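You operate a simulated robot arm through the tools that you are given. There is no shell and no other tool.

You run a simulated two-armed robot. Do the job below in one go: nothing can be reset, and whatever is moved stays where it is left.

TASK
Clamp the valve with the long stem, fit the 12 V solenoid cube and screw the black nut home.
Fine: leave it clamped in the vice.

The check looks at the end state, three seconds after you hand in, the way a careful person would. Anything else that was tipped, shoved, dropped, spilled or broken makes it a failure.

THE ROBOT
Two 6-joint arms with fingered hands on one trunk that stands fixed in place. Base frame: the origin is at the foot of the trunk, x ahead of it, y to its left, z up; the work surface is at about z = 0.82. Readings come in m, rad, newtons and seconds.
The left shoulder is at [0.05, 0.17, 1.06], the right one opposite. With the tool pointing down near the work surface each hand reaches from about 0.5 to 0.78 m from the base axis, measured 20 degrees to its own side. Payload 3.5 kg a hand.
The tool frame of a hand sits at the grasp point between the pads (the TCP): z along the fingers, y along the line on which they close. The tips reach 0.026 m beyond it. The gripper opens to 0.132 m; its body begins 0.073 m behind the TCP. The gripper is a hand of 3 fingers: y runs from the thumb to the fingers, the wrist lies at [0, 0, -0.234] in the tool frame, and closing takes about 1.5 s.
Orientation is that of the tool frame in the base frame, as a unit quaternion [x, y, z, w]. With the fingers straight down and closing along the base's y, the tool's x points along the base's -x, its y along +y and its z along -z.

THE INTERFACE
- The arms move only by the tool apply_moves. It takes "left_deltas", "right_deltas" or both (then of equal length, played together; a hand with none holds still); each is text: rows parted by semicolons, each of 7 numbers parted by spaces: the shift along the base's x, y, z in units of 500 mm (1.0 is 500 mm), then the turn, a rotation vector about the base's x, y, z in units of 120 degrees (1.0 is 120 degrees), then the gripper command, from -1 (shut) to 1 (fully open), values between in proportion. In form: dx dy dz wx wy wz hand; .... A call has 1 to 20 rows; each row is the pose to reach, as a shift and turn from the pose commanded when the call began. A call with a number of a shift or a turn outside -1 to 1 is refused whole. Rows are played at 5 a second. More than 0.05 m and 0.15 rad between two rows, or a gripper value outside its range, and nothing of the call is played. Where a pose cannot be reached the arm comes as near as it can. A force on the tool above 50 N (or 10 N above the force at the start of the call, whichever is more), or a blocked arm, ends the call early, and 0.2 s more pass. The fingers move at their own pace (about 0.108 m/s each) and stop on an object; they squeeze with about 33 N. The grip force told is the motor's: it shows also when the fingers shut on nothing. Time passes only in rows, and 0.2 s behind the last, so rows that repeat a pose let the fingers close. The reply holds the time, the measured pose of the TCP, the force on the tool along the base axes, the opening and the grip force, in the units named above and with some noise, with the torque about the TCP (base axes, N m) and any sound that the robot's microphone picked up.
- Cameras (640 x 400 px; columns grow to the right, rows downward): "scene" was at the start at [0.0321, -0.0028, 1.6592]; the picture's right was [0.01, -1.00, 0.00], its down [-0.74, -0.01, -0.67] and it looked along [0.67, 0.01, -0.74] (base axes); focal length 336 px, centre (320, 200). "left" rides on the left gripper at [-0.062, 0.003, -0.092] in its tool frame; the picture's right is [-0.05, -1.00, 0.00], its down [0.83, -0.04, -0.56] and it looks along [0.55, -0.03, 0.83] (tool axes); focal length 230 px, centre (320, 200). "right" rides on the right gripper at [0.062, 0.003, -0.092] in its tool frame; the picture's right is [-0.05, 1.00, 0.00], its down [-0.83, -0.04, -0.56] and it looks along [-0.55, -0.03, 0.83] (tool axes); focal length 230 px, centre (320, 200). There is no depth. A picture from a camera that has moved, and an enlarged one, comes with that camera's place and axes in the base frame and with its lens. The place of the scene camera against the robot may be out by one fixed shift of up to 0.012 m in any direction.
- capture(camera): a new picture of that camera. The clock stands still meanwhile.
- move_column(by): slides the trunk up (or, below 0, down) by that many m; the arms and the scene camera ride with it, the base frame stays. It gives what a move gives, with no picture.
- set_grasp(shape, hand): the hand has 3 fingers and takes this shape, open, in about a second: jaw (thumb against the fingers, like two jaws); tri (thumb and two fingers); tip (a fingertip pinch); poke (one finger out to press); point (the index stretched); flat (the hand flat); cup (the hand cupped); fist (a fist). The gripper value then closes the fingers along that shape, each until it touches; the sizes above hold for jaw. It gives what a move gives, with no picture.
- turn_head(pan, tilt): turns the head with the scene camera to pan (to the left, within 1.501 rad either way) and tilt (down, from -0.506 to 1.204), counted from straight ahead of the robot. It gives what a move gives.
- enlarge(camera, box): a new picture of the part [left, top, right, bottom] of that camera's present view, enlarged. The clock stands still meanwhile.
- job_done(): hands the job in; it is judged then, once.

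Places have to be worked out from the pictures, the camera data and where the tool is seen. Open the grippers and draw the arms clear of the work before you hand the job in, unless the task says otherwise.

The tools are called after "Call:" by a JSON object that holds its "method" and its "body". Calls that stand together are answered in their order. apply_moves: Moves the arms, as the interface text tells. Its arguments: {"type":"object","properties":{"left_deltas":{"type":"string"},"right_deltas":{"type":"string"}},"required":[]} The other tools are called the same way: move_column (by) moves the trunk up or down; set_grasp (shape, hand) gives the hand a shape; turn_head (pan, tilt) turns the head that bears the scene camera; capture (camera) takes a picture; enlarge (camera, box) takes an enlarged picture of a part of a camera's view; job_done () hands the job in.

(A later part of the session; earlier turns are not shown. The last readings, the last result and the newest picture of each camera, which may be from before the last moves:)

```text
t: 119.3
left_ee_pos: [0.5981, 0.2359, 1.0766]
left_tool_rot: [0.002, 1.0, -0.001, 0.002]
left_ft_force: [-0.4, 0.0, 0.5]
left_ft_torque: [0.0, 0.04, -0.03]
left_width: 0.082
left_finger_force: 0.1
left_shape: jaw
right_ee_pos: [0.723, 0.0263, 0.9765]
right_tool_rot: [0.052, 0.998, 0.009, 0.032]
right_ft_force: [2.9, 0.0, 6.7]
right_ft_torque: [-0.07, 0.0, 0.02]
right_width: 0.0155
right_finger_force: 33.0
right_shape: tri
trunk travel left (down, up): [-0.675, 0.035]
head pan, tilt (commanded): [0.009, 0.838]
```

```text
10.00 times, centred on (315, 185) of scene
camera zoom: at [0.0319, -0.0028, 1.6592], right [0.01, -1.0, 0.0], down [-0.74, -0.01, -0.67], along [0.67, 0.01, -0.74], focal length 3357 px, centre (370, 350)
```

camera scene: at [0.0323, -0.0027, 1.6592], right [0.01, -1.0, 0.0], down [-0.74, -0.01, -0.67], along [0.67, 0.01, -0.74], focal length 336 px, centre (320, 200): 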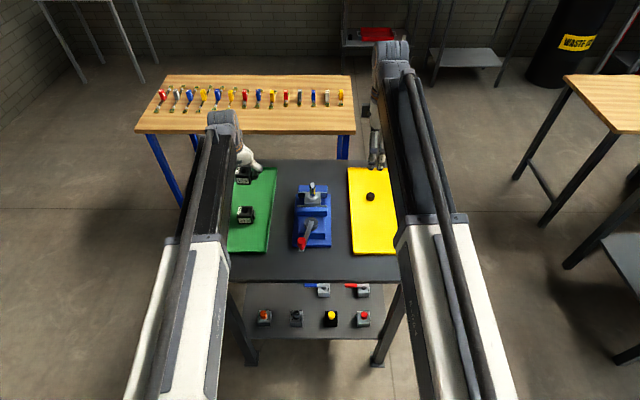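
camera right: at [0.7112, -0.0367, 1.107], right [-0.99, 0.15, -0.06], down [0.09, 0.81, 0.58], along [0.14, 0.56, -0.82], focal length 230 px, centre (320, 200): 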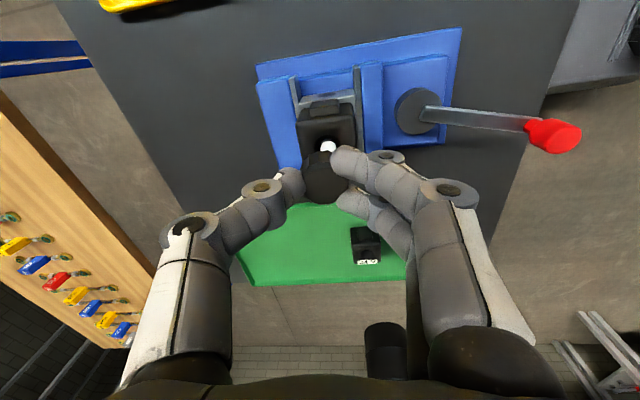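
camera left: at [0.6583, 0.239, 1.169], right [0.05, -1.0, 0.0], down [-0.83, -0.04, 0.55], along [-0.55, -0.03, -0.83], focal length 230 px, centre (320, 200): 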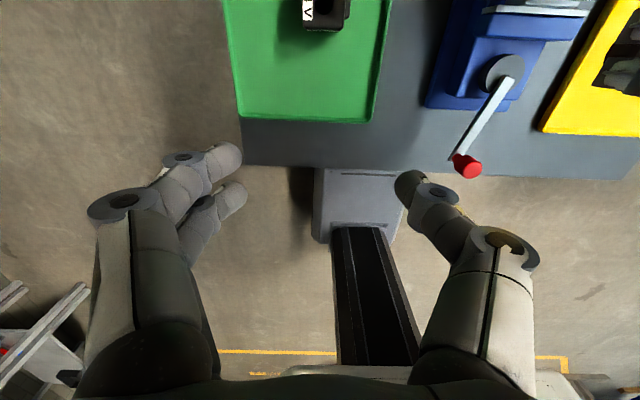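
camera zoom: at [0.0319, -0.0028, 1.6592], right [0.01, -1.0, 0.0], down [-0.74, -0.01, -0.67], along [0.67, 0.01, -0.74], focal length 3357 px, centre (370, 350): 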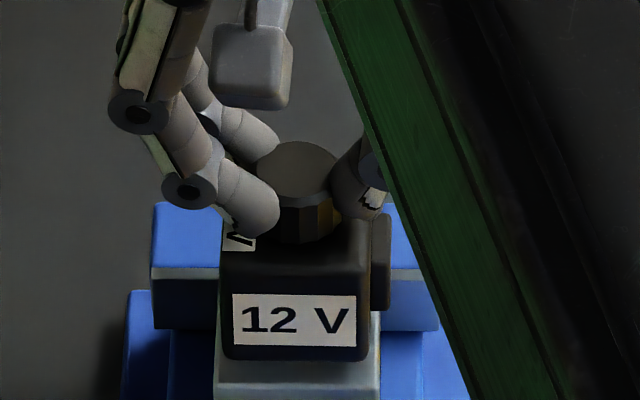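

The hand is now at about −6° yaw with little side load, and the nut has crept down about 1.5 mm. I'll continue another 60° clockwise while following down slightly.

Call:
{"method": "apply_moves", "body": {"right_deltas": "-0.0006 0.0005 -0.0005 0.0039 0.001 -0.0624 -1; -0.001 0.001 -0.001 0.0077 0.0019 -0.1248 -1; -0.0012 0.0016 -0.0015 0.0116 0.0029 -0.1871 -1; -0.0012 0.0022 -0.002 0.0154 0.0038 -0.2495 -1; -0.001 0.0028 -0.0025 0.0193 0.0048 -0.3119 -1; -0.0008 0.0034 -0.003 0.0231 0.0057 -0.3743 -1; -0.0004 0.0038 -0.0035 0.027 0.0067 -0.4366 -1; 0 0.0042 -0.004 0.0308 0.0076 -0.499 -1; 0 0.0042 -0.004 0.0308 0.0076 -0.499 -1"}}

Call:
{"method": "enlarge", "body": {"camera": "right", "box": [270, 110, 380, 220]}}

Call:
{"method": "enlarge", "body": {"camera": "scene", "box": [295, 165, 335, 205]}}

```text
t: 121.3
left_ee_pos: [0.5967, 0.2366, 1.0761]
left_tool_rot: [0.003, 1.0, -0.003, 0.002]
left_ft_force: [-0.5, -0.6, 0.4]
left_ft_torque: [0.01, 0.03, -0.01]
left_width: 0.0822
left_finger_force: 0.1
left_shape: jaw
right_ee_pos: [0.7208, 0.0278, 0.976]
right_tool_rot: [0.544, 0.839, 0.023, 0.022]
right_ft_force: [-2.4, 0.8, 11.3]
right_ft_torque: [-0.09, 0.06, 0.01]
right_width: 0.0156
right_finger_force: 32.3
right_shape: tri
trunk travel left (down, up): [-0.675, 0.035]
head pan, tilt (commanded): [0.009, 0.838]
```

```text
3.64 times, centred on (325, 165) of right
camera zoom: at [0.6933, 0.0851, 1.0681], right [0.93, 0.36, 0.06], down [0.26, -0.78, 0.56], along [0.25, -0.51, -0.82], focal length 837 px, centre (302, 327)
```

zoom: 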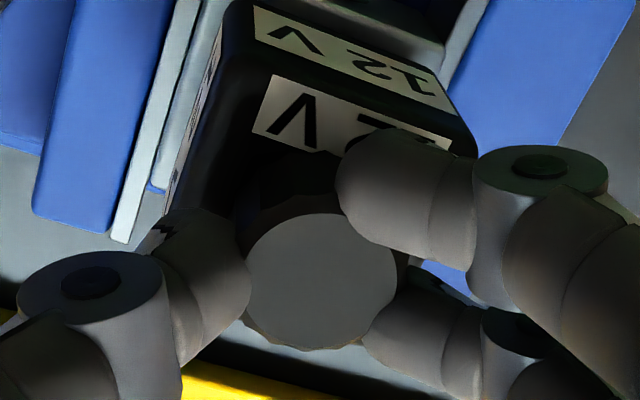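

```text
10.00 times, centred on (315, 185) of scene
camera zoom: at [0.0306, -0.0026, 1.6593], right [0.01, -1.0, 0.0], down [-0.74, -0.01, -0.67], along [0.67, 0.01, -0.74], focal length 3357 px, centre (370, 350)
```

zoom: 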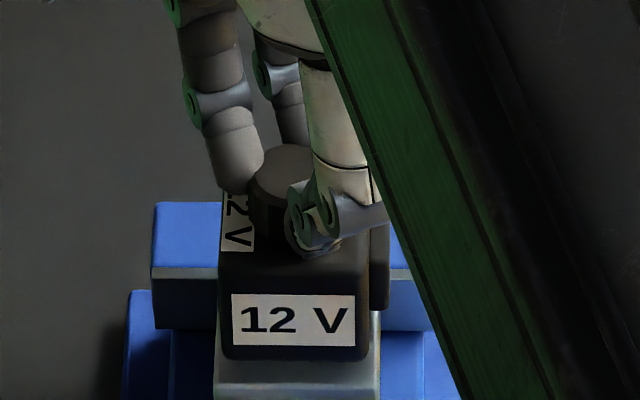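

The hand is near −66° yaw. I'll ease off, open the fingers gently and see how the nut sits on the thread.

Call:
{"method": "apply_moves", "body": {"right_deltas": "0 0 0.002 0 0 0 -1; 0 0 0.002 0 0 0 -0.8; 0 0 0.002 0 0 0 -0.65; 0 0 0.002 0 0 0 -0.5; 0 0 0.002 0 0 0 -0.3; 0 0 0.002 0 0 0 -0.1; 0 0 0.002 0 0 0 -0.1"}}

Call:
{"method": "capture", "body": {"camera": "right"}}

Call:
{"method": "enlarge", "body": {"camera": "scene", "box": [295, 165, 335, 205]}}

```text
t: 122.9
left_ee_pos: [0.5977, 0.2373, 1.0762]
left_tool_rot: [0.002, 1.0, -0.001, 0.002]
left_ft_force: [-0.2, 0.4, -0.4]
left_ft_torque: [0.0, -0.02, 0.0]
left_width: 0.0824
left_finger_force: 0.0
left_shape: jaw
right_ee_pos: [0.7232, 0.0278, 0.9761]
right_tool_rot: [0.544, 0.839, 0.023, 0.022]
right_ft_force: [0.3, 0.4, 0.0]
right_ft_torque: [0.01, -0.01, 0.0]
right_width: 0.0588
right_finger_force: 0.0
right_shape: tri
trunk travel left (down, up): [-0.675, 0.035]
head pan, tilt (commanded): [0.009, 0.838]
```

```text
taken
camera right: at [0.6942, 0.0847, 1.0682], right [0.93, 0.36, 0.06], down [0.27, -0.78, 0.56], along [0.25, -0.51, -0.83], focal length 230 px, centre (320, 200)
```

right: 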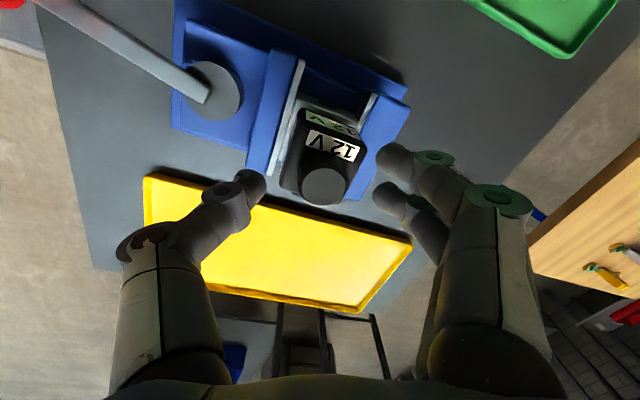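

```text
10.00 times, centred on (315, 185) of scene
camera zoom: at [0.0322, -0.0028, 1.6592], right [0.01, -1.0, 0.0], down [-0.74, -0.01, -0.67], along [0.67, 0.01, -0.74], focal length 3357 px, centre (370, 350)
```

zoom: 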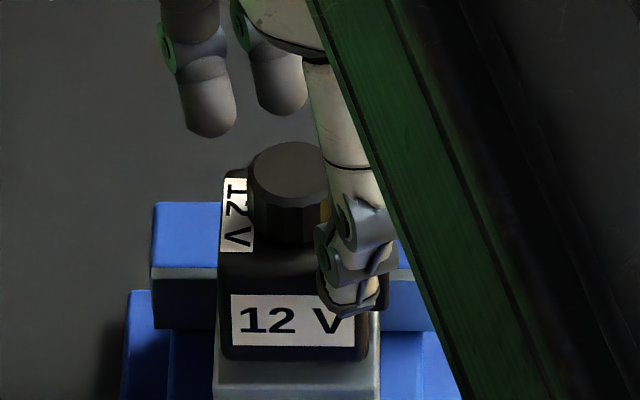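

The nut sits upright on the thread with roughly 5 mm left to go above the cube. I'll lift the open fingers clear, swing back 120° counter-clockwise in the air, and come down again around the nut for the next stroke.

Call:
{"method": "apply_moves", "body": {"right_deltas": "0 0 0.03 0 0 0 -0.1; 0 0 0.045 -0.0041 -0.001 0.0665 -0.1; 0.0005 -0.0004 0.045 -0.0082 -0.002 0.1331 -0.1; 0.001 -0.0008 0.045 -0.0123 -0.003 0.1996 -0.1; 0.0014 -0.0012 0.045 -0.0165 -0.0041 0.2661 -0.1; 0.0018 -0.0015 0.045 -0.0206 -0.0051 0.3327 -0.1; 0.0022 -0.0018 0.045 -0.0247 -0.0061 0.3992 -0.1; 0.0026 -0.0021 0.045 -0.0288 -0.0071 0.4657 -0.1; 0.003 -0.0024 0.045 -0.0329 -0.0081 0.5323 -0.1; 0.0034 -0.0027 0.045 -0.037 -0.0091 0.5988 -0.1; 0.0038 -0.003 0.045 -0.0411 -0.0101 0.6653 -0.1; 0.0042 -0.0033 0.045 -0.0452 -0.0111 0.7319 -0.1; 0.0046 -0.0036 0.045 -0.0494 -0.0122 0.7984 -0.1; 0.005 -0.0039 0.045 -0.0535 -0.0132 0.8649 -0.1; 0.0052 -0.0042 0.045 -0.0576 -0.0142 0.9315 -0.1; 0.0052 -0.0042 0.045 -0.0617 -0.0152 0.998 -0.1; 0.0052 -0.0042 0.02 -0.0617 -0.0152 0.998 -0.1; 0.0052 -0.0042 -0.005 -0.0617 -0.0152 0.998 -0.1; 0.0052 -0.0042 -0.005 -0.0617 -0.0152 0.998 -0.1"}}

Call:
{"method": "capture", "body": {"camera": "right"}}

Call:
{"method": "enlarge", "body": {"camera": "scene", "box": [295, 165, 335, 205]}}

```text
t: 126.9
left_ee_pos: [0.5965, 0.2375, 1.0763]
left_tool_rot: [0.001, 1.0, -0.002, 0.001]
left_ft_force: [-0.2, 0.5, 0.9]
left_ft_torque: [0.03, 0.02, 0.01]
left_width: 0.0821
left_finger_force: 0.0
left_shape: jaw
right_ee_pos: [0.7254, 0.0265, 0.9735]
right_tool_rot: [-0.456, 0.89, -0.007, 0.031]
right_ft_force: [0.9, -0.9, -0.4]
right_ft_torque: [-0.01, 0.01, 0.02]
right_width: 0.0587
right_finger_force: 0.0
right_shape: tri
trunk travel left (down, up): [-0.675, 0.035]
head pan, tilt (commanded): [0.009, 0.838]
```

```text
taken
camera right: at [0.6802, -0.023, 1.0633], right [-0.78, 0.63, -0.04], down [0.49, 0.64, 0.6], along [0.4, 0.45, -0.8], focal length 230 px, centre (320, 200)
```

right: 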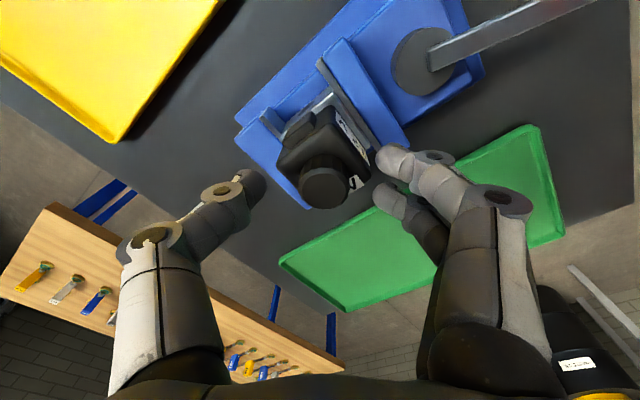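

```text
10.00 times, centred on (315, 185) of scene
camera zoom: at [0.0321, -0.0028, 1.6592], right [0.01, -1.0, 0.0], down [-0.74, -0.01, -0.67], along [0.67, 0.01, -0.74], focal length 3357 px, centre (370, 350)
```

zoom: 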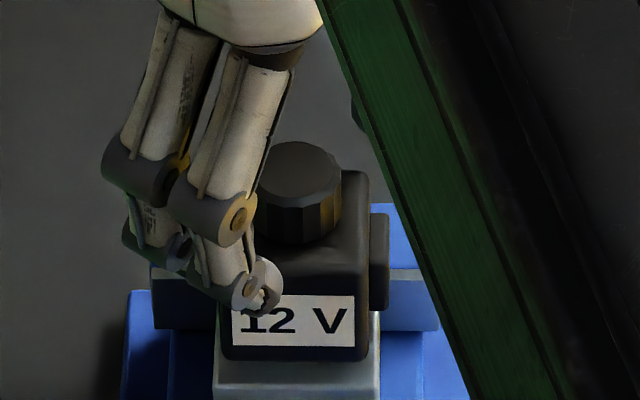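

The open fingers surround the nut, which sits centred at the right offset. I'll close and turn 120° clockwise with a slight downward follow.

Call:
{"method": "apply_moves", "body": {"right_deltas": "0 0 0 0 0 0 -0.4; 0 0 0 0 0 0 -0.65; 0 0 0 0 0 0 -0.9; 0 0 0 0 0 0 -1; 0 0 0 0 0 0 -1; -0.0006 -0.0004 -0.0003 0.0041 0.001 -0.0665 -1; -0.0012 -0.0006 -0.0006 0.0082 0.002 -0.1331 -1; -0.002 -0.0008 -0.0009 0.0123 0.003 -0.1996 -1; -0.0026 -0.0008 -0.0012 0.0165 0.0041 -0.2661 -1; -0.0034 -0.0006 -0.0015 0.0206 0.0051 -0.3327 -1; -0.004 -0.0006 -0.0018 0.0247 0.0061 -0.3992 -1; -0.0048 -0.0004 -0.0021 0.0288 0.0071 -0.4657 -1; -0.0054 0 -0.0024 0.0329 0.0081 -0.5323 -1; -0.006 0.0004 -0.0027 0.037 0.0091 -0.5988 -1; -0.0066 0.0008 -0.003 0.0411 0.0101 -0.6653 -1; -0.0068 0.0016 -0.0033 0.0452 0.0111 -0.7319 -1; -0.0072 0.0022 -0.0036 0.0494 0.0122 -0.7984 -1; -0.0074 0.003 -0.0038 0.0535 0.0132 -0.8649 -1; -0.0076 0.0034 -0.004 0.0576 0.0142 -0.9315 -1; -0.0078 0.0042 -0.004 0.0617 0.0152 -0.998 -1"}}

Call:
{"method": "enlarge", "body": {"camera": "right", "box": [270, 110, 380, 220]}}

Call:
{"method": "enlarge", "body": {"camera": "scene", "box": [295, 165, 335, 205]}}

```text
t: 131.1
left_ee_pos: [0.5978, 0.2357, 1.0771]
left_tool_rot: [0.002, 1.0, -0.002, 0.002]
left_ft_force: [0.0, 0.0, -0.4]
left_ft_torque: [-0.02, -0.01, 0.01]
left_width: 0.0819
left_finger_force: 0.1
left_shape: jaw
right_ee_pos: [0.7207, 0.0287, 0.9725]
right_tool_rot: [0.545, 0.838, 0.022, 0.022]
right_ft_force: [-2.7, 1.5, 0.0]
right_ft_torque: [-0.07, 0.2, 0.07]
right_width: 0.0142
right_finger_force: 33.2
right_shape: tri
trunk travel left (down, up): [-0.675, 0.035]
head pan, tilt (commanded): [0.009, 0.838]
```

```text
3.64 times, centred on (325, 165) of right
camera zoom: at [0.6927, 0.0846, 1.0642], right [0.93, 0.36, 0.06], down [0.26, -0.78, 0.56], along [0.25, -0.51, -0.82], focal length 837 px, centre (302, 327)
```

zoom: 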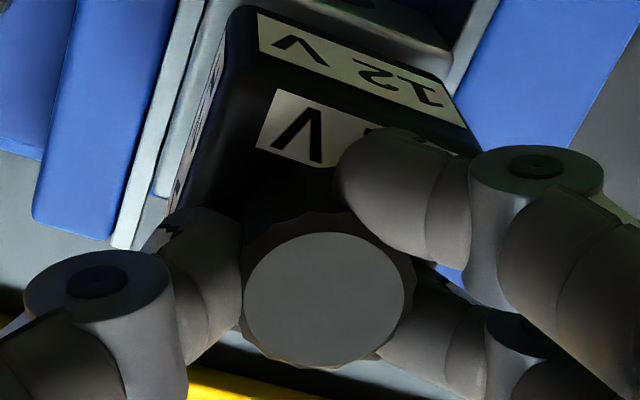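

```text
10.00 times, centred on (315, 185) of scene
camera zoom: at [0.0317, -0.0027, 1.6592], right [0.01, -1.0, 0.0], down [-0.74, -0.01, -0.67], along [0.67, 0.01, -0.74], focal length 3357 px, centre (370, 350)
```

zoom: 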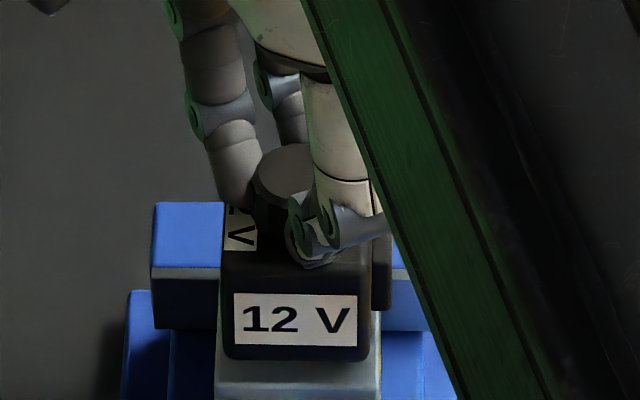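

The stroke ended with almost no vertical load and a small torque (0.07 N m). I'll release and look at the nut's height before the next stroke.

Call:
{"method": "apply_moves", "body": {"right_deltas": "0 0 0 0 0 0 -0.8; 0 0 0 0 0 0 -0.6; 0 0 0 0 0 0 -0.3; 0 0 0 0 0 0 -0.1; 0 0 0.03 0 0 0 -0.1; 0 0 0.06 0 0 0 -0.1; 0 0 0.06 0 0 0 -0.1"}}

Call:
{"method": "enlarge", "body": {"camera": "right", "box": [270, 110, 380, 220]}}

Call:
{"method": "enlarge", "body": {"camera": "scene", "box": [295, 165, 335, 205]}}

```text
t: 132.7
left_ee_pos: [0.5967, 0.2363, 1.0757]
left_tool_rot: [0.002, 1.0, -0.001, 0.002]
left_ft_force: [-0.2, -0.3, -0.2]
left_ft_torque: [-0.01, 0.01, 0.0]
left_width: 0.0822
left_finger_force: 0.0
left_shape: jaw
right_ee_pos: [0.7219, 0.0286, 1.002]
right_tool_rot: [0.544, 0.839, 0.022, 0.022]
right_ft_force: [0.0, 0.5, 0.2]
right_ft_torque: [-0.01, -0.02, -0.01]
right_width: 0.0587
right_finger_force: 0.1
right_shape: tri
trunk travel left (down, up): [-0.675, 0.035]
head pan, tilt (commanded): [0.009, 0.838]
```

```text
3.64 times, centred on (325, 165) of right
camera zoom: at [0.6927, 0.0847, 1.0939], right [0.93, 0.36, 0.06], down [0.27, -0.78, 0.56], along [0.25, -0.51, -0.83], focal length 837 px, centre (302, 327)
```

zoom: 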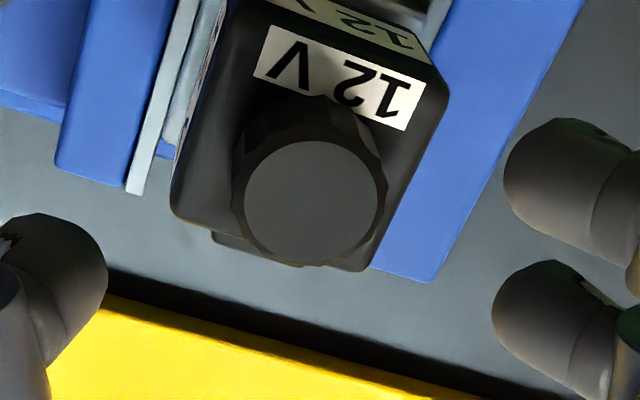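

```text
10.00 times, centred on (315, 185) of scene
camera zoom: at [0.0321, -0.0028, 1.6592], right [0.01, -1.0, 0.0], down [-0.74, -0.01, -0.67], along [0.67, 0.01, -0.74], focal length 3357 px, centre (370, 350)
```

zoom: 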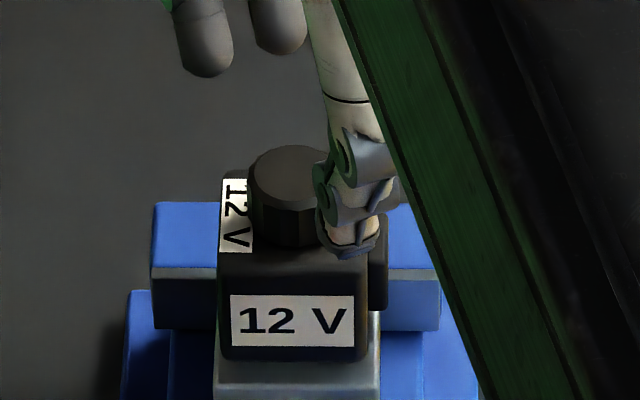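

The nut has moved down about 2 mm with that stroke, so the thread is working. I'll swing back 120° above it and come down again for the next stroke.

Call:
{"method": "apply_moves", "body": {"right_deltas": "0.0004 -0.0002 0 -0.0041 -0.001 0.0665 -0.1; 0.001 -0.0004 0 -0.0082 -0.002 0.1331 -0.1; 0.0016 -0.0008 0 -0.0123 -0.003 0.1996 -0.1; 0.002 -0.0012 0 -0.0165 -0.0041 0.2661 -0.1; 0.0026 -0.0015 0 -0.0206 -0.0051 0.3327 -0.1; 0.0032 -0.0018 0 -0.0247 -0.0061 0.3992 -0.1; 0.0038 -0.0021 0 -0.0288 -0.0071 0.4657 -0.1; 0.0044 -0.0024 0 -0.0329 -0.0081 0.5323 -0.1; 0.005 -0.0027 0 -0.037 -0.0091 0.5988 -0.1; 0.0056 -0.003 0 -0.0411 -0.0101 0.6653 -0.1; 0.0062 -0.0033 0 -0.0452 -0.0111 0.7319 -0.1; 0.0068 -0.0036 0 -0.0494 -0.0122 0.7984 -0.1; 0.0074 -0.0039 0 -0.0535 -0.0132 0.8649 -0.1; 0.008 -0.0042 0 -0.0576 -0.0142 0.9315 -0.1; 0.0082 -0.0042 0 -0.0617 -0.0152 0.998 -0.1; 0.0082 -0.0042 -0.025 -0.0617 -0.0152 0.998 -0.1; 0.0082 -0.0042 -0.05 -0.0617 -0.0152 0.998 -0.1; 0.0082 -0.0042 -0.059 -0.0617 -0.0152 0.998 -0.1; 0.0082 -0.0042 -0.059 -0.0617 -0.0152 0.998 -0.1"}}

Call:
{"method": "enlarge", "body": {"camera": "right", "box": [230, 110, 420, 260]}}

Call:
{"method": "enlarge", "body": {"camera": "scene", "box": [295, 165, 335, 205]}}

```text
t: 136.7
left_ee_pos: [0.5978, 0.2372, 1.0758]
left_tool_rot: [0.002, 1.0, -0.002, 0.002]
left_ft_force: [-0.6, 0.3, 0.6]
left_ft_torque: [0.0, 0.0, 0.01]
left_width: 0.0821
left_finger_force: 0.1
left_shape: jaw
right_ee_pos: [0.7252, 0.0253, 0.9718]
right_tool_rot: [-0.455, 0.89, -0.007, 0.032]
right_ft_force: [-0.4, -0.2, -0.6]
right_ft_torque: [0.02, -0.01, 0.01]
right_width: 0.0588
right_finger_force: 0.1
right_shape: tri
trunk travel left (down, up): [-0.675, 0.035]
head pan, tilt (commanded): [0.009, 0.838]
```

```text
2.67 times, centred on (325, 185) of right
camera zoom: at [0.6805, -0.0227, 1.0616], right [-0.78, 0.63, -0.04], down [0.49, 0.64, 0.6], along [0.4, 0.45, -0.8], focal length 614 px, centre (307, 240)
```

zoom: 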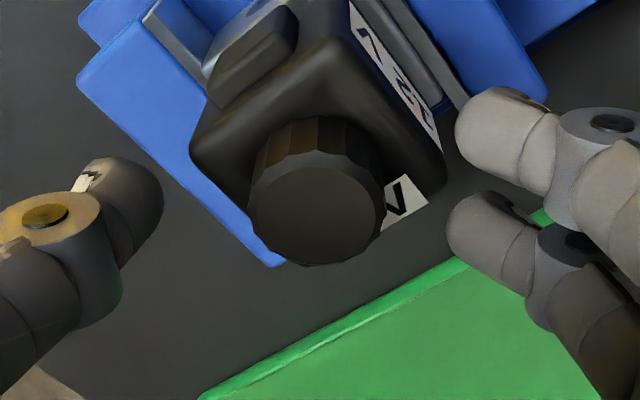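

```text
10.00 times, centred on (315, 185) of scene
camera zoom: at [0.0321, -0.0028, 1.6592], right [0.01, -1.0, 0.0], down [-0.74, -0.01, -0.67], along [0.67, 0.01, -0.74], focal length 3357 px, centre (370, 350)
```

zoom: 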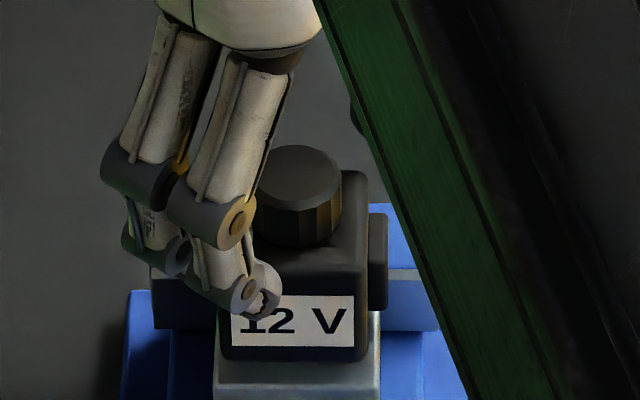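

The nut is about 2 mm lower than before. I'll close and do the next 120° clockwise stroke.

Call:
{"method": "apply_moves", "body": {"right_deltas": "0 0 0 0 0 0 -0.4; 0 0 0 0 0 0 -0.65; 0 0 0 0 0 0 -0.9; 0 0 0 0 0 0 -1; 0 0 0 0 0 0 -1; -0.0006 -0.0004 -0.0003 0.0041 0.001 -0.0665 -1; -0.0012 -0.0006 -0.0006 0.0082 0.002 -0.1331 -1; -0.002 -0.0008 -0.0009 0.0123 0.003 -0.1996 -1; -0.0026 -0.0008 -0.0012 0.0165 0.0041 -0.2661 -1; -0.0034 -0.0006 -0.0015 0.0206 0.0051 -0.3327 -1; -0.004 -0.0006 -0.0018 0.0247 0.0061 -0.3992 -1; -0.0048 -0.0004 -0.0021 0.0288 0.0071 -0.4657 -1; -0.0054 0 -0.0024 0.0329 0.0081 -0.5323 -1; -0.006 0.0004 -0.0027 0.037 0.0091 -0.5988 -1; -0.0066 0.0008 -0.003 0.0411 0.0101 -0.6653 -1; -0.0068 0.0016 -0.003 0.0452 0.0111 -0.7319 -1; -0.0072 0.0022 -0.003 0.0494 0.0122 -0.7984 -1; -0.0074 0.003 -0.003 0.0535 0.0132 -0.8649 -1; -0.0076 0.0034 -0.003 0.0576 0.0142 -0.9315 -1; -0.0078 0.0042 -0.003 0.0617 0.0152 -0.998 -1"}}

Call:
{"method": "apply_moves", "body": {"right_deltas": "0 0 0 0 0 0 -0.8; 0 0 0 0 0 0 -0.6; 0 0 0 0 0 0 -0.3; 0 0 0 0 0 0 -0.1; 0 0 0.03 0 0 0 -0.1; 0 0 0.06 0 0 0 -0.1; 0 0 0.06 0 0 0 -0.1"}}

Call:
{"method": "enlarge", "body": {"camera": "right", "box": [270, 110, 380, 220]}}

Call:
{"method": "enlarge", "body": {"camera": "scene", "box": [295, 165, 335, 205]}}

```text
t: 140.9
left_ee_pos: [0.5962, 0.2361, 1.0764]
left_tool_rot: [0.001, 1.0, -0.002, 0.002]
left_ft_force: [0.7, 0.8, -0.5]
left_ft_torque: [0.0, 0.02, -0.01]
left_width: 0.082
left_finger_force: 0.1
left_shape: jaw
right_ee_pos: [0.722, 0.0296, 0.9726]
right_tool_rot: [0.544, 0.838, 0.025, 0.023]
right_ft_force: [17.7, -3.3, 21.7]
right_ft_torque: [0.48, -0.9, 0.24]
right_width: 0.0156
right_finger_force: 32.9
right_shape: tri
trunk travel left (down, up): [-0.675, 0.035]
head pan, tilt (commanded): [0.009, 0.838]
```

```text
t: 142.5
left_ee_pos: [0.5975, 0.2371, 1.0769]
left_tool_rot: [0.002, 1.0, -0.002, 0.002]
left_ft_force: [0.3, 0.7, 0.5]
left_ft_torque: [-0.01, -0.02, 0.0]
left_width: 0.0819
left_finger_force: 0.1
left_shape: jaw
right_ee_pos: [0.7217, 0.0291, 1.0002]
right_tool_rot: [0.544, 0.839, 0.022, 0.021]
right_ft_force: [0.2, 0.3, -0.5]
right_ft_torque: [0.02, 0.01, 0.03]
right_width: 0.0588
right_finger_force: 0.1
right_shape: tri
trunk travel left (down, up): [-0.675, 0.035]
head pan, tilt (commanded): [0.009, 0.838]
```

```text
3.64 times, centred on (325, 165) of right
camera zoom: at [0.6925, 0.0846, 1.0929], right [0.93, 0.36, 0.06], down [0.27, -0.78, 0.56], along [0.25, -0.51, -0.83], focal length 837 px, centre (302, 327)
```

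zoom: 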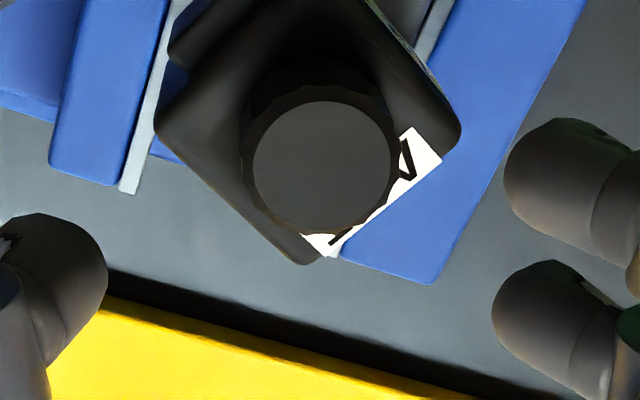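

```text
10.00 times, centred on (315, 185) of scene
camera zoom: at [0.0321, -0.0028, 1.6592], right [0.01, -1.0, 0.0], down [-0.74, -0.01, -0.67], along [0.67, 0.01, -0.74], focal length 3357 px, centre (370, 350)
```

zoom: 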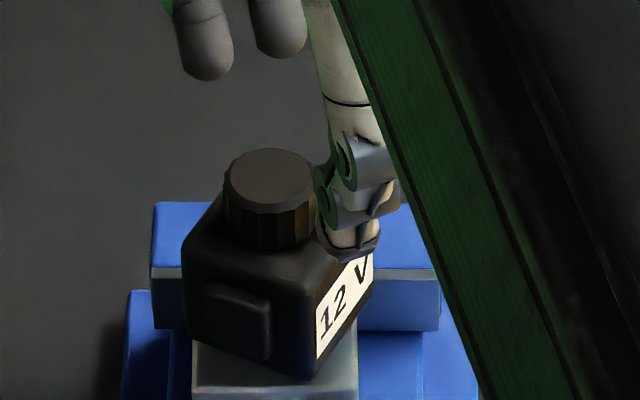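

The cube turned with the nut on that stroke and the valve block seems to have shifted along the jaws. I'll back the hand off upward and inspect everything before going on.

Call:
{"method": "apply_moves", "body": {"right_deltas": "0 0 0.04 0 0 0 0; 0 0 0.08 0 0 0 0; -0.04 -0.06 0.1 0 0 0 0; -0.08 -0.14 0.12 0 0 0 0; -0.12 -0.22 0.12 0 0 0 0; -0.14 -0.28 0.12 0 0 0 0"}}

Call:
{"method": "enlarge", "body": {"camera": "scene", "box": [280, 165, 350, 250]}}

Call:
{"method": "enlarge", "body": {"camera": "scene", "box": [295, 170, 335, 215]}}

Call:
{"method": "capture", "body": {"camera": "right"}}

```text
t: 143.9
left_ee_pos: [0.5974, 0.2359, 1.0774]
left_tool_rot: [0.002, 1.0, -0.001, 0.002]
left_ft_force: [-0.8, -0.3, -0.4]
left_ft_torque: [-0.02, 0.01, -0.02]
left_width: 0.0818
left_finger_force: 0.1
left_shape: jaw
right_ee_pos: [0.6503, -0.1118, 1.0598]
right_tool_rot: [0.544, 0.839, 0.023, 0.023]
right_ft_force: [-0.3, 0.6, 0.1]
right_ft_torque: [0.02, -0.01, 0.0]
right_width: 0.0652
right_finger_force: 0.1
right_shape: tri
trunk travel left (down, up): [-0.675, 0.035]
head pan, tilt (commanded): [0.009, 0.838]
```

```text
4.71 times, centred on (315, 208) of scene
camera zoom: at [0.032, -0.003, 1.6592], right [0.01, -1.0, 0.0], down [-0.74, -0.01, -0.67], along [0.67, 0.01, -0.74], focal length 1580 px, centre (344, 165)
```

zoom: 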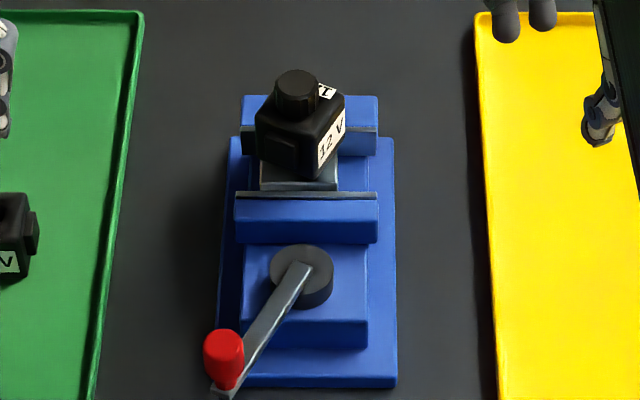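

```text
8.89 times, centred on (315, 192) of scene
camera zoom: at [0.032, -0.003, 1.6592], right [0.01, -1.0, 0.0], down [-0.74, -0.01, -0.67], along [0.67, 0.01, -0.74], focal length 2984 px, centre (364, 267)
```

zoom: 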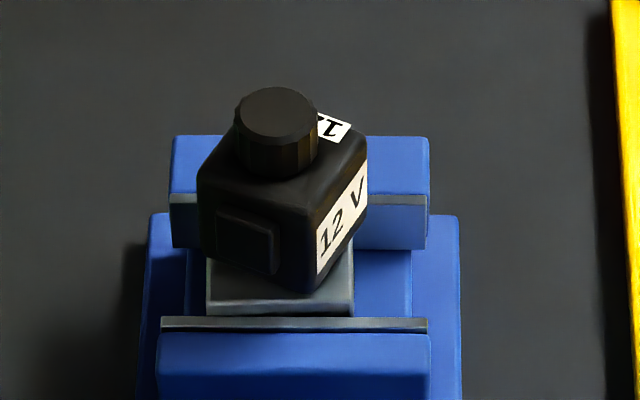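

```text
taken
camera right: at [0.6226, -0.0556, 1.1529], right [0.93, 0.36, 0.06], down [0.27, -0.78, 0.56], along [0.25, -0.51, -0.83], focal length 230 px, centre (320, 200)
```

right: 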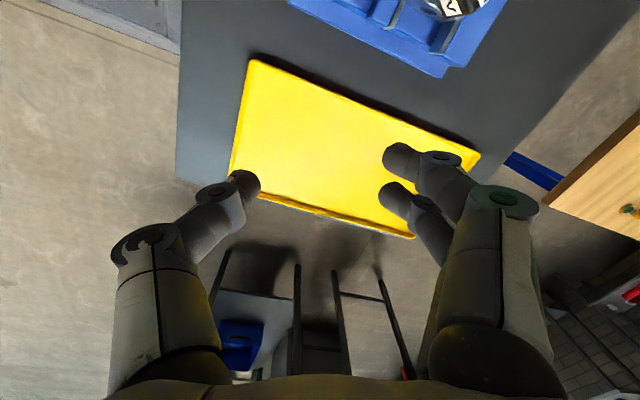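

The lever has eased back and the clamp loosened, so the valve slid a few mm and the cube turned with the nut. I'll look closely at nut, cube and jaws before re-clamping.

Call:
{"method": "enlarge", "body": {"camera": "scene", "box": [303, 176, 328, 206]}}

Call:
{"method": "capture", "body": {"camera": "left"}}

Call:
{"method": "capture", "body": {"camera": "scene"}}

```text
13.33 times, centred on (316, 191) of scene
camera zoom: at [0.032, -0.003, 1.6592], right [0.01, -1.0, 0.0], down [-0.74, -0.01, -0.67], along [0.67, 0.01, -0.74], focal length 4476 px, centre (380, 320)
```

zoom: 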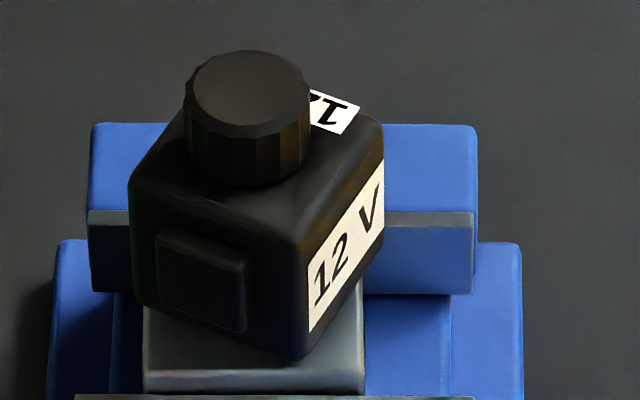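

```text
taken
camera left: at [0.6582, 0.2389, 1.169], right [0.05, -1.0, 0.0], down [-0.83, -0.04, 0.55], along [-0.55, -0.03, -0.83], focal length 230 px, centre (320, 200)
```

left: 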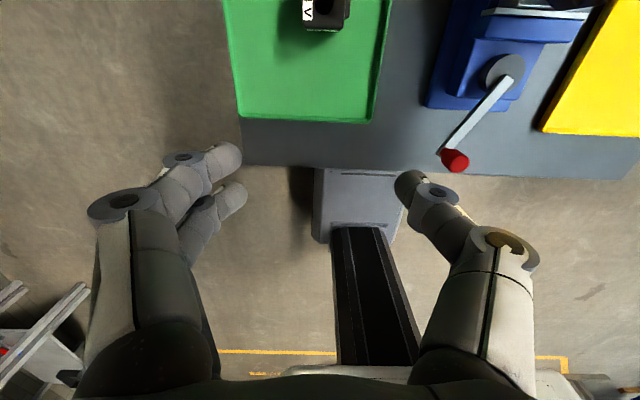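

```text
taken
camera scene: at [0.032, -0.003, 1.6592], right [0.01, -1.0, 0.0], down [-0.74, -0.01, -0.67], along [0.67, 0.01, -0.74], focal length 336 px, centre (320, 200)
```

scene: 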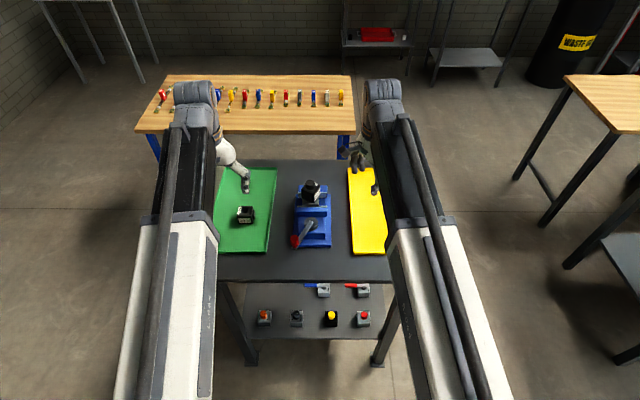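

The nut is down to within about 1–2 mm of the cube, but the lever slipped back to about 65°, loosening the jaws. I'll re-clamp with the left hand: turn it −90°, close the fingers and come to the +y side of the knob (now about (0.554, 0.072)).

Call:
{"method": "apply_moves", "body": {"left_deltas": "-0.008 -0.019 -0.014 0 0 -0.0677 0; -0.016 -0.038 -0.028 0 0 -0.1354 -0.3; -0.024 -0.058 -0.042 0 0 -0.2031 -0.6; -0.032 -0.077 -0.056 0 0 -0.2708 -1; -0.041 -0.096 -0.07 0 0 -0.3385 -1; -0.049 -0.116 -0.084 0 0 -0.4062 -1; -0.057 -0.135 -0.098 0 0 -0.4739 -1; -0.065 -0.154 -0.112 0 0 -0.5416 -1; -0.073 -0.173 -0.126 0 0 -0.6093 -1; -0.082 -0.193 -0.14 0 0 -0.677 -1; -0.09 -0.212 -0.154 0 0 -0.7447 -1; -0.09 -0.212 -0.154 0 0 -0.7447 -1"}}

Call:
{"method": "capture", "body": {"camera": "left"}}

```text
t: 146.5
left_ee_pos: [0.5536, 0.1296, 0.9989]
left_tool_rot: [0.706, 0.708, -0.002, -0.001]
left_ft_force: [-0.2, -0.5, -0.5]
left_ft_torque: [0.02, 0.01, -0.01]
left_width: 0.0
left_finger_force: 33.3
left_shape: jaw
right_ee_pos: [0.6506, -0.1117, 1.0612]
right_tool_rot: [0.543, 0.839, 0.023, 0.022]
right_ft_force: [-0.1, -0.1, -0.2]
right_ft_torque: [0.02, -0.01, 0.01]
right_width: 0.0653
right_finger_force: 0.0
right_shape: tri
trunk travel left (down, up): [-0.675, 0.035]
head pan, tilt (commanded): [0.009, 0.838]
```

```text
taken
camera left: at [0.5567, 0.0673, 1.0916], right [-1.0, -0.06, 0.0], down [-0.05, 0.83, 0.55], along [-0.04, 0.55, -0.83], focal length 230 px, centre (320, 200)
```

left: 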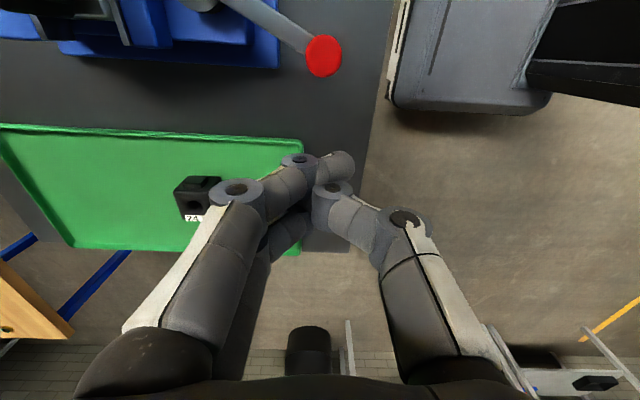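

The knob is at (0.5535, 0.073). I'll descend beside it and push it round toward −y in small steps until the clamp resists.

Call:
{"method": "apply_moves", "body": {"left_deltas": "0.002 0 -0.05 0 0 0 -1; 0.002 0 -0.1 0 0 0 -1; 0.002 0 -0.162 0 0 0 -1; 0.002 -0.031 -0.162 0 0 0 -1; 0.002 -0.051 -0.162 0 0 0 -1; 0 -0.061 -0.162 0 0 0 -1; -0.003 -0.071 -0.162 0 0 0 -1; -0.006 -0.081 -0.162 0 0 0 -1; -0.009 -0.091 -0.162 0 0 0 -1; -0.011 -0.099 -0.162 0 0 0 -1; -0.011 -0.099 -0.162 0 0 0 -1"}}

Call:
{"method": "capture", "body": {"camera": "left"}}

```text
t: 148.9
left_ee_pos: [0.5481, 0.082, 0.9191]
left_tool_rot: [0.704, 0.71, -0.003, -0.001]
left_ft_force: [-3.6, 12.5, -0.7]
left_ft_torque: [0.06, 0.0, -0.08]
left_width: 0.0
left_finger_force: 33.1
left_shape: jaw
right_ee_pos: [0.6514, -0.1104, 1.062]
right_tool_rot: [0.543, 0.839, 0.022, 0.023]
right_ft_force: [0.4, 0.5, 0.1]
right_ft_torque: [0.02, 0.0, -0.04]
right_width: 0.0653
right_finger_force: 0.1
right_shape: tri
trunk travel left (down, up): [-0.675, 0.035]
head pan, tilt (commanded): [0.009, 0.838]
```

```text
taken
camera left: at [0.5512, 0.0198, 1.0108], right [-1.0, -0.06, 0.0], down [-0.05, 0.83, 0.55], along [-0.04, 0.55, -0.83], focal length 230 px, centre (320, 200)
```

left: 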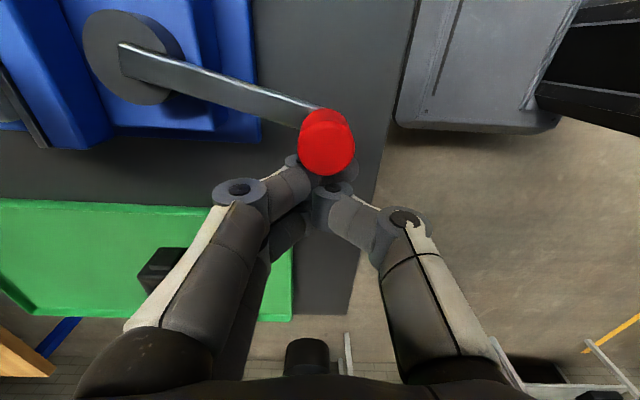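

It resists with 12.5 N at about the earlier clamped angle. I'll press on to about 38 N for a firm clamp.

Call:
{"method": "apply_moves", "body": {"left_deltas": "0 -0.005 0 0 0 0 -1; -0.001 -0.01 0 0 0 0 -1; -0.001 -0.015 0 0 0 0 -1; -0.002 -0.02 0 0 0 0 -1; -0.002 -0.022 0 0 0 0 -1; -0.002 -0.022 0 0 0 0 -1"}}

Call:
{"method": "enlarge", "body": {"camera": "scene", "box": [295, 170, 335, 215]}}

Call:
{"method": "capture", "body": {"camera": "left"}}

```text
t: 150.3
left_ee_pos: [0.5462, 0.0746, 0.9183]
left_tool_rot: [0.704, 0.71, 0.0, -0.001]
left_ft_force: [-7.2, 35.5, -4.3]
left_ft_torque: [0.24, 0.04, -0.07]
left_width: 0.0
left_finger_force: 33.2
left_shape: jaw
right_ee_pos: [0.6516, -0.1083, 1.0621]
right_tool_rot: [0.543, 0.839, 0.021, 0.024]
right_ft_force: [-0.2, 0.0, 0.6]
right_ft_torque: [-0.01, 0.01, -0.02]
right_width: 0.0653
right_finger_force: 0.1
right_shape: tri
trunk travel left (down, up): [-0.675, 0.035]
head pan, tilt (commanded): [0.009, 0.838]
```

```text
8.89 times, centred on (315, 192) of scene
camera zoom: at [0.0316, 0.0017, 1.6591], right [0.01, -1.0, 0.0], down [-0.74, -0.01, -0.67], along [0.67, 0.0, -0.74], focal length 2984 px, centre (364, 267)
```

zoom: 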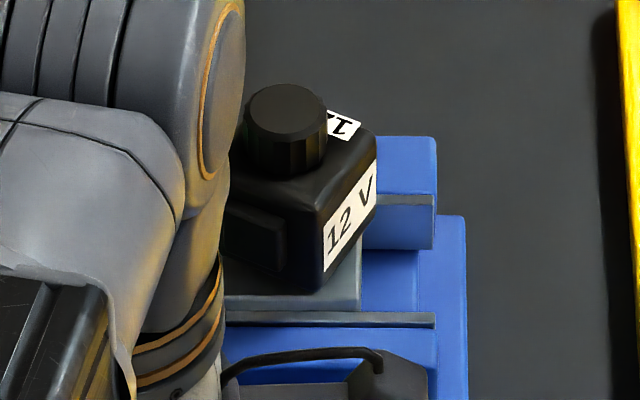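

```text
taken
camera left: at [0.5503, 0.0122, 1.0106], right [-1.0, -0.06, 0.0], down [-0.05, 0.83, 0.56], along [-0.04, 0.56, -0.83], focal length 230 px, centre (320, 200)
```

left: 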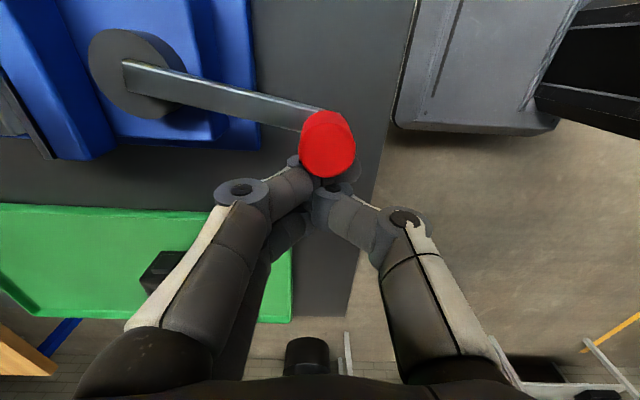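

The clamp is firm again at 35 N. I want to keep this pressure while the right hand finishes the nut, so I'll lean the left wrist away (+y) by 20° about the fingertips to give the right arm room.

Call:
{"method": "apply_moves", "body": {"left_deltas": "0 0.001 0 -0.03 0 0 -1; 0 0.003 0 -0.065 0 0 -1; 0 0.005 0 -0.1 0 0 -1; 0 0.007 0 -0.135 0 0 -1; 0 0.008 0 -0.165 0 0 -1; 0 0.008 0 -0.165 0 0 -1"}}

Call:
{"method": "capture", "body": {"camera": "left"}}

Call:
{"method": "enlarge", "body": {"camera": "scene", "box": [260, 160, 380, 260]}}

```text
t: 151.7
left_ee_pos: [0.547, 0.0774, 0.9173]
left_tool_rot: [0.695, 0.699, -0.122, 0.119]
left_ft_force: [-5.2, 29.1, -12.3]
left_ft_torque: [0.41, -0.02, -0.29]
left_width: 0.0
left_finger_force: 33.3
left_shape: jaw
right_ee_pos: [0.6503, -0.1091, 1.0604]
right_tool_rot: [0.543, 0.839, 0.022, 0.023]
right_ft_force: [-0.7, -0.5, -0.5]
right_ft_torque: [-0.02, 0.04, 0.0]
right_width: 0.0655
right_finger_force: 0.0
right_shape: tri
trunk travel left (down, up): [-0.675, 0.035]
head pan, tilt (commanded): [0.009, 0.838]
```

```text
taken
camera left: at [0.5505, 0.0494, 1.0252], right [-1.0, -0.05, 0.02], down [-0.05, 0.97, 0.24], along [-0.04, 0.24, -0.97], focal length 230 px, centre (320, 200)
```

left: 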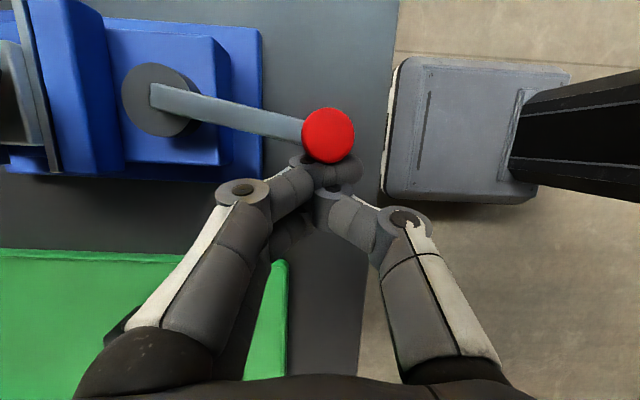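

```text
4.00 times, centred on (320, 210) of scene
camera zoom: at [0.0325, 0.0007, 1.6592], right [0.01, -1.0, 0.0], down [-0.74, -0.01, -0.67], along [0.67, 0.0, -0.74], focal length 1343 px, centre (320, 160)
```

zoom: 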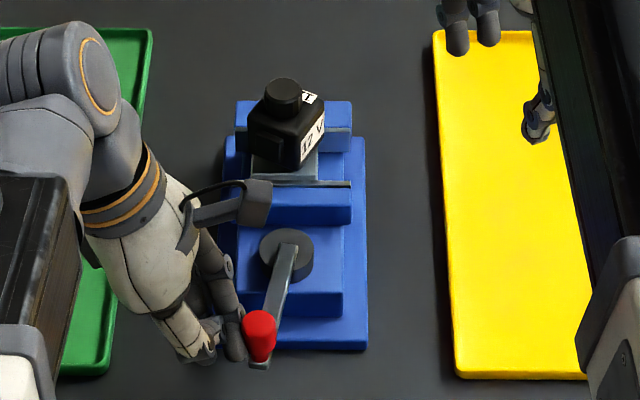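

The left wrist is clear now, still pressing with about 29 N. I'll take a close look at nut, cube and block from the scene camera.

Call:
{"method": "enlarge", "body": {"camera": "scene", "box": [300, 172, 330, 208]}}

```text
11.11 times, centred on (315, 190) of scene
camera zoom: at [0.0325, 0.0007, 1.6592], right [0.01, -1.0, 0.0], down [-0.74, -0.01, -0.67], along [0.67, 0.0, -0.74], focal length 3730 px, centre (376, 311)
```

zoom: 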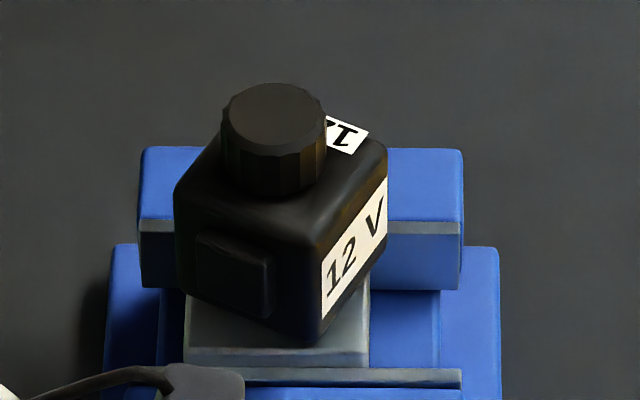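

The cube has turned about 120° with the nut, so I must judge whether the nut is really home. I'll bring the right camera to a low side view: first swing the right hand back 120° in free air.

Call:
{"method": "apply_moves", "body": {"right_deltas": "0 0 0 -0.0041 -0.001 0.0665 0; 0.01 -0.004 0 -0.0082 -0.002 0.1331 0; 0.02 -0.008 0 -0.0123 -0.003 0.1996 0; 0.03 -0.012 0 -0.0165 -0.0041 0.2661 0; 0.04 -0.016 0 -0.0206 -0.0051 0.3327 0; 0.05 -0.02 0 -0.0247 -0.0061 0.3992 0; 0.06 -0.024 0 -0.0288 -0.0071 0.4657 0; 0.07 -0.028 0 -0.0329 -0.0081 0.5323 0; 0.08 -0.03 0 -0.037 -0.0091 0.5988 0; 0.09 -0.03 0 -0.0411 -0.0101 0.6653 0; 0.1 -0.03 0 -0.0452 -0.0111 0.7319 0; 0.11 -0.03 0 -0.0494 -0.0122 0.7984 0; 0.12 -0.03 0 -0.0535 -0.0132 0.8649 0; 0.12 -0.03 0 -0.0576 -0.0142 0.9315 0; 0.12 -0.03 0 -0.0617 -0.0152 0.998 0"}}

Call:
{"method": "apply_moves", "body": {"right_deltas": "0.01 0.002 -0.01 0.035 0 0.03 0; 0.02 0.004 -0.025 0.07 0 0.06 0; 0.03 0.006 -0.04 0.105 0 0.09 0; 0.035 0.01 -0.055 0.14 0 0.12 0; 0.035 0.012 -0.07 0.175 0 0.15 0; 0.035 0.014 -0.08 0.21 0 0.18 0; 0.035 0.015 -0.085 0.245 0 0.2 0; 0.035 0.015 -0.085 0.245 0 0.2 0"}}

Call:
{"method": "capture", "body": {"camera": "right"}}

```text
t: 154.9
left_ee_pos: [0.5469, 0.0774, 0.9171]
left_tool_rot: [0.694, 0.699, -0.122, 0.12]
left_ft_force: [-2.9, 29.6, -9.1]
left_ft_torque: [0.39, 0.0, -0.28]
left_width: 0.0
left_finger_force: 33.2
left_shape: jaw
right_ee_pos: [0.7118, -0.124, 1.0599]
right_tool_rot: [-0.456, 0.889, -0.008, 0.031]
right_ft_force: [0.6, -0.2, 0.7]
right_ft_torque: [0.02, -0.03, 0.0]
right_width: 0.0656
right_finger_force: 0.1
right_shape: tri
trunk travel left (down, up): [-0.675, 0.035]
head pan, tilt (commanded): [0.009, 0.838]
```

```text
t: 156.7
left_ee_pos: [0.5464, 0.0767, 0.9178]
left_tool_rot: [0.694, 0.699, -0.123, 0.119]
left_ft_force: [-2.9, 29.8, -9.1]
left_ft_torque: [0.36, -0.04, -0.23]
left_width: 0.0
left_finger_force: 33.2
left_shape: jaw
right_ee_pos: [0.7277, -0.1168, 1.0183]
right_tool_rot: [-0.605, 0.75, 0.224, 0.144]
right_ft_force: [0.2, -0.1, 0.3]
right_ft_torque: [0.0, -0.02, 0.03]
right_width: 0.0658
right_finger_force: 0.1
right_shape: tri
trunk travel left (down, up): [-0.675, 0.035]
head pan, tilt (commanded): [0.009, 0.838]
```

```text
taken
camera right: at [0.7164, -0.2154, 1.0687], right [-0.96, 0.21, 0.19], down [0.26, 0.41, 0.87], along [0.11, 0.89, -0.45], focal length 230 px, centre (320, 200)
```

right: 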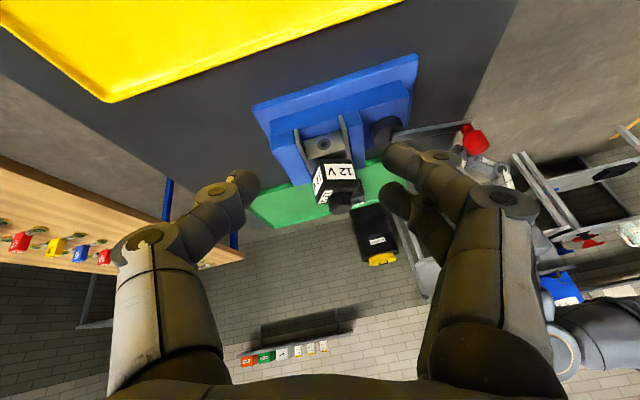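

The side view shows the cube with the nut on it. I'll enlarge that area to see the gap between nut and cube and between cube and hex.

Call:
{"method": "enlarge", "body": {"camera": "right", "box": [295, 125, 385, 225]}}

Call:
{"method": "enlarge", "body": {"camera": "right", "box": [310, 155, 370, 220]}}

```text
4.00 times, centred on (340, 175) of right
camera zoom: at [0.7164, -0.2154, 1.0687], right [-0.96, 0.21, 0.19], down [0.26, 0.41, 0.87], along [0.11, 0.89, -0.45], focal length 920 px, centre (240, 300)
```

zoom: 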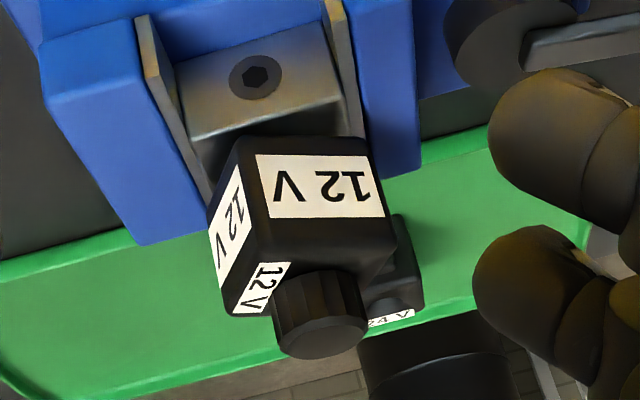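

```text
6.15 times, centred on (340, 188) of right
camera zoom: at [0.7164, -0.2154, 1.0687], right [-0.96, 0.21, 0.19], down [0.26, 0.41, 0.87], along [0.11, 0.89, -0.45], focal length 1416 px, centre (197, 277)
```

zoom: 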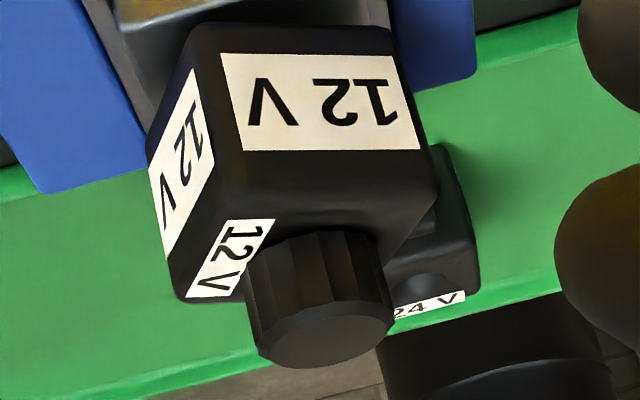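

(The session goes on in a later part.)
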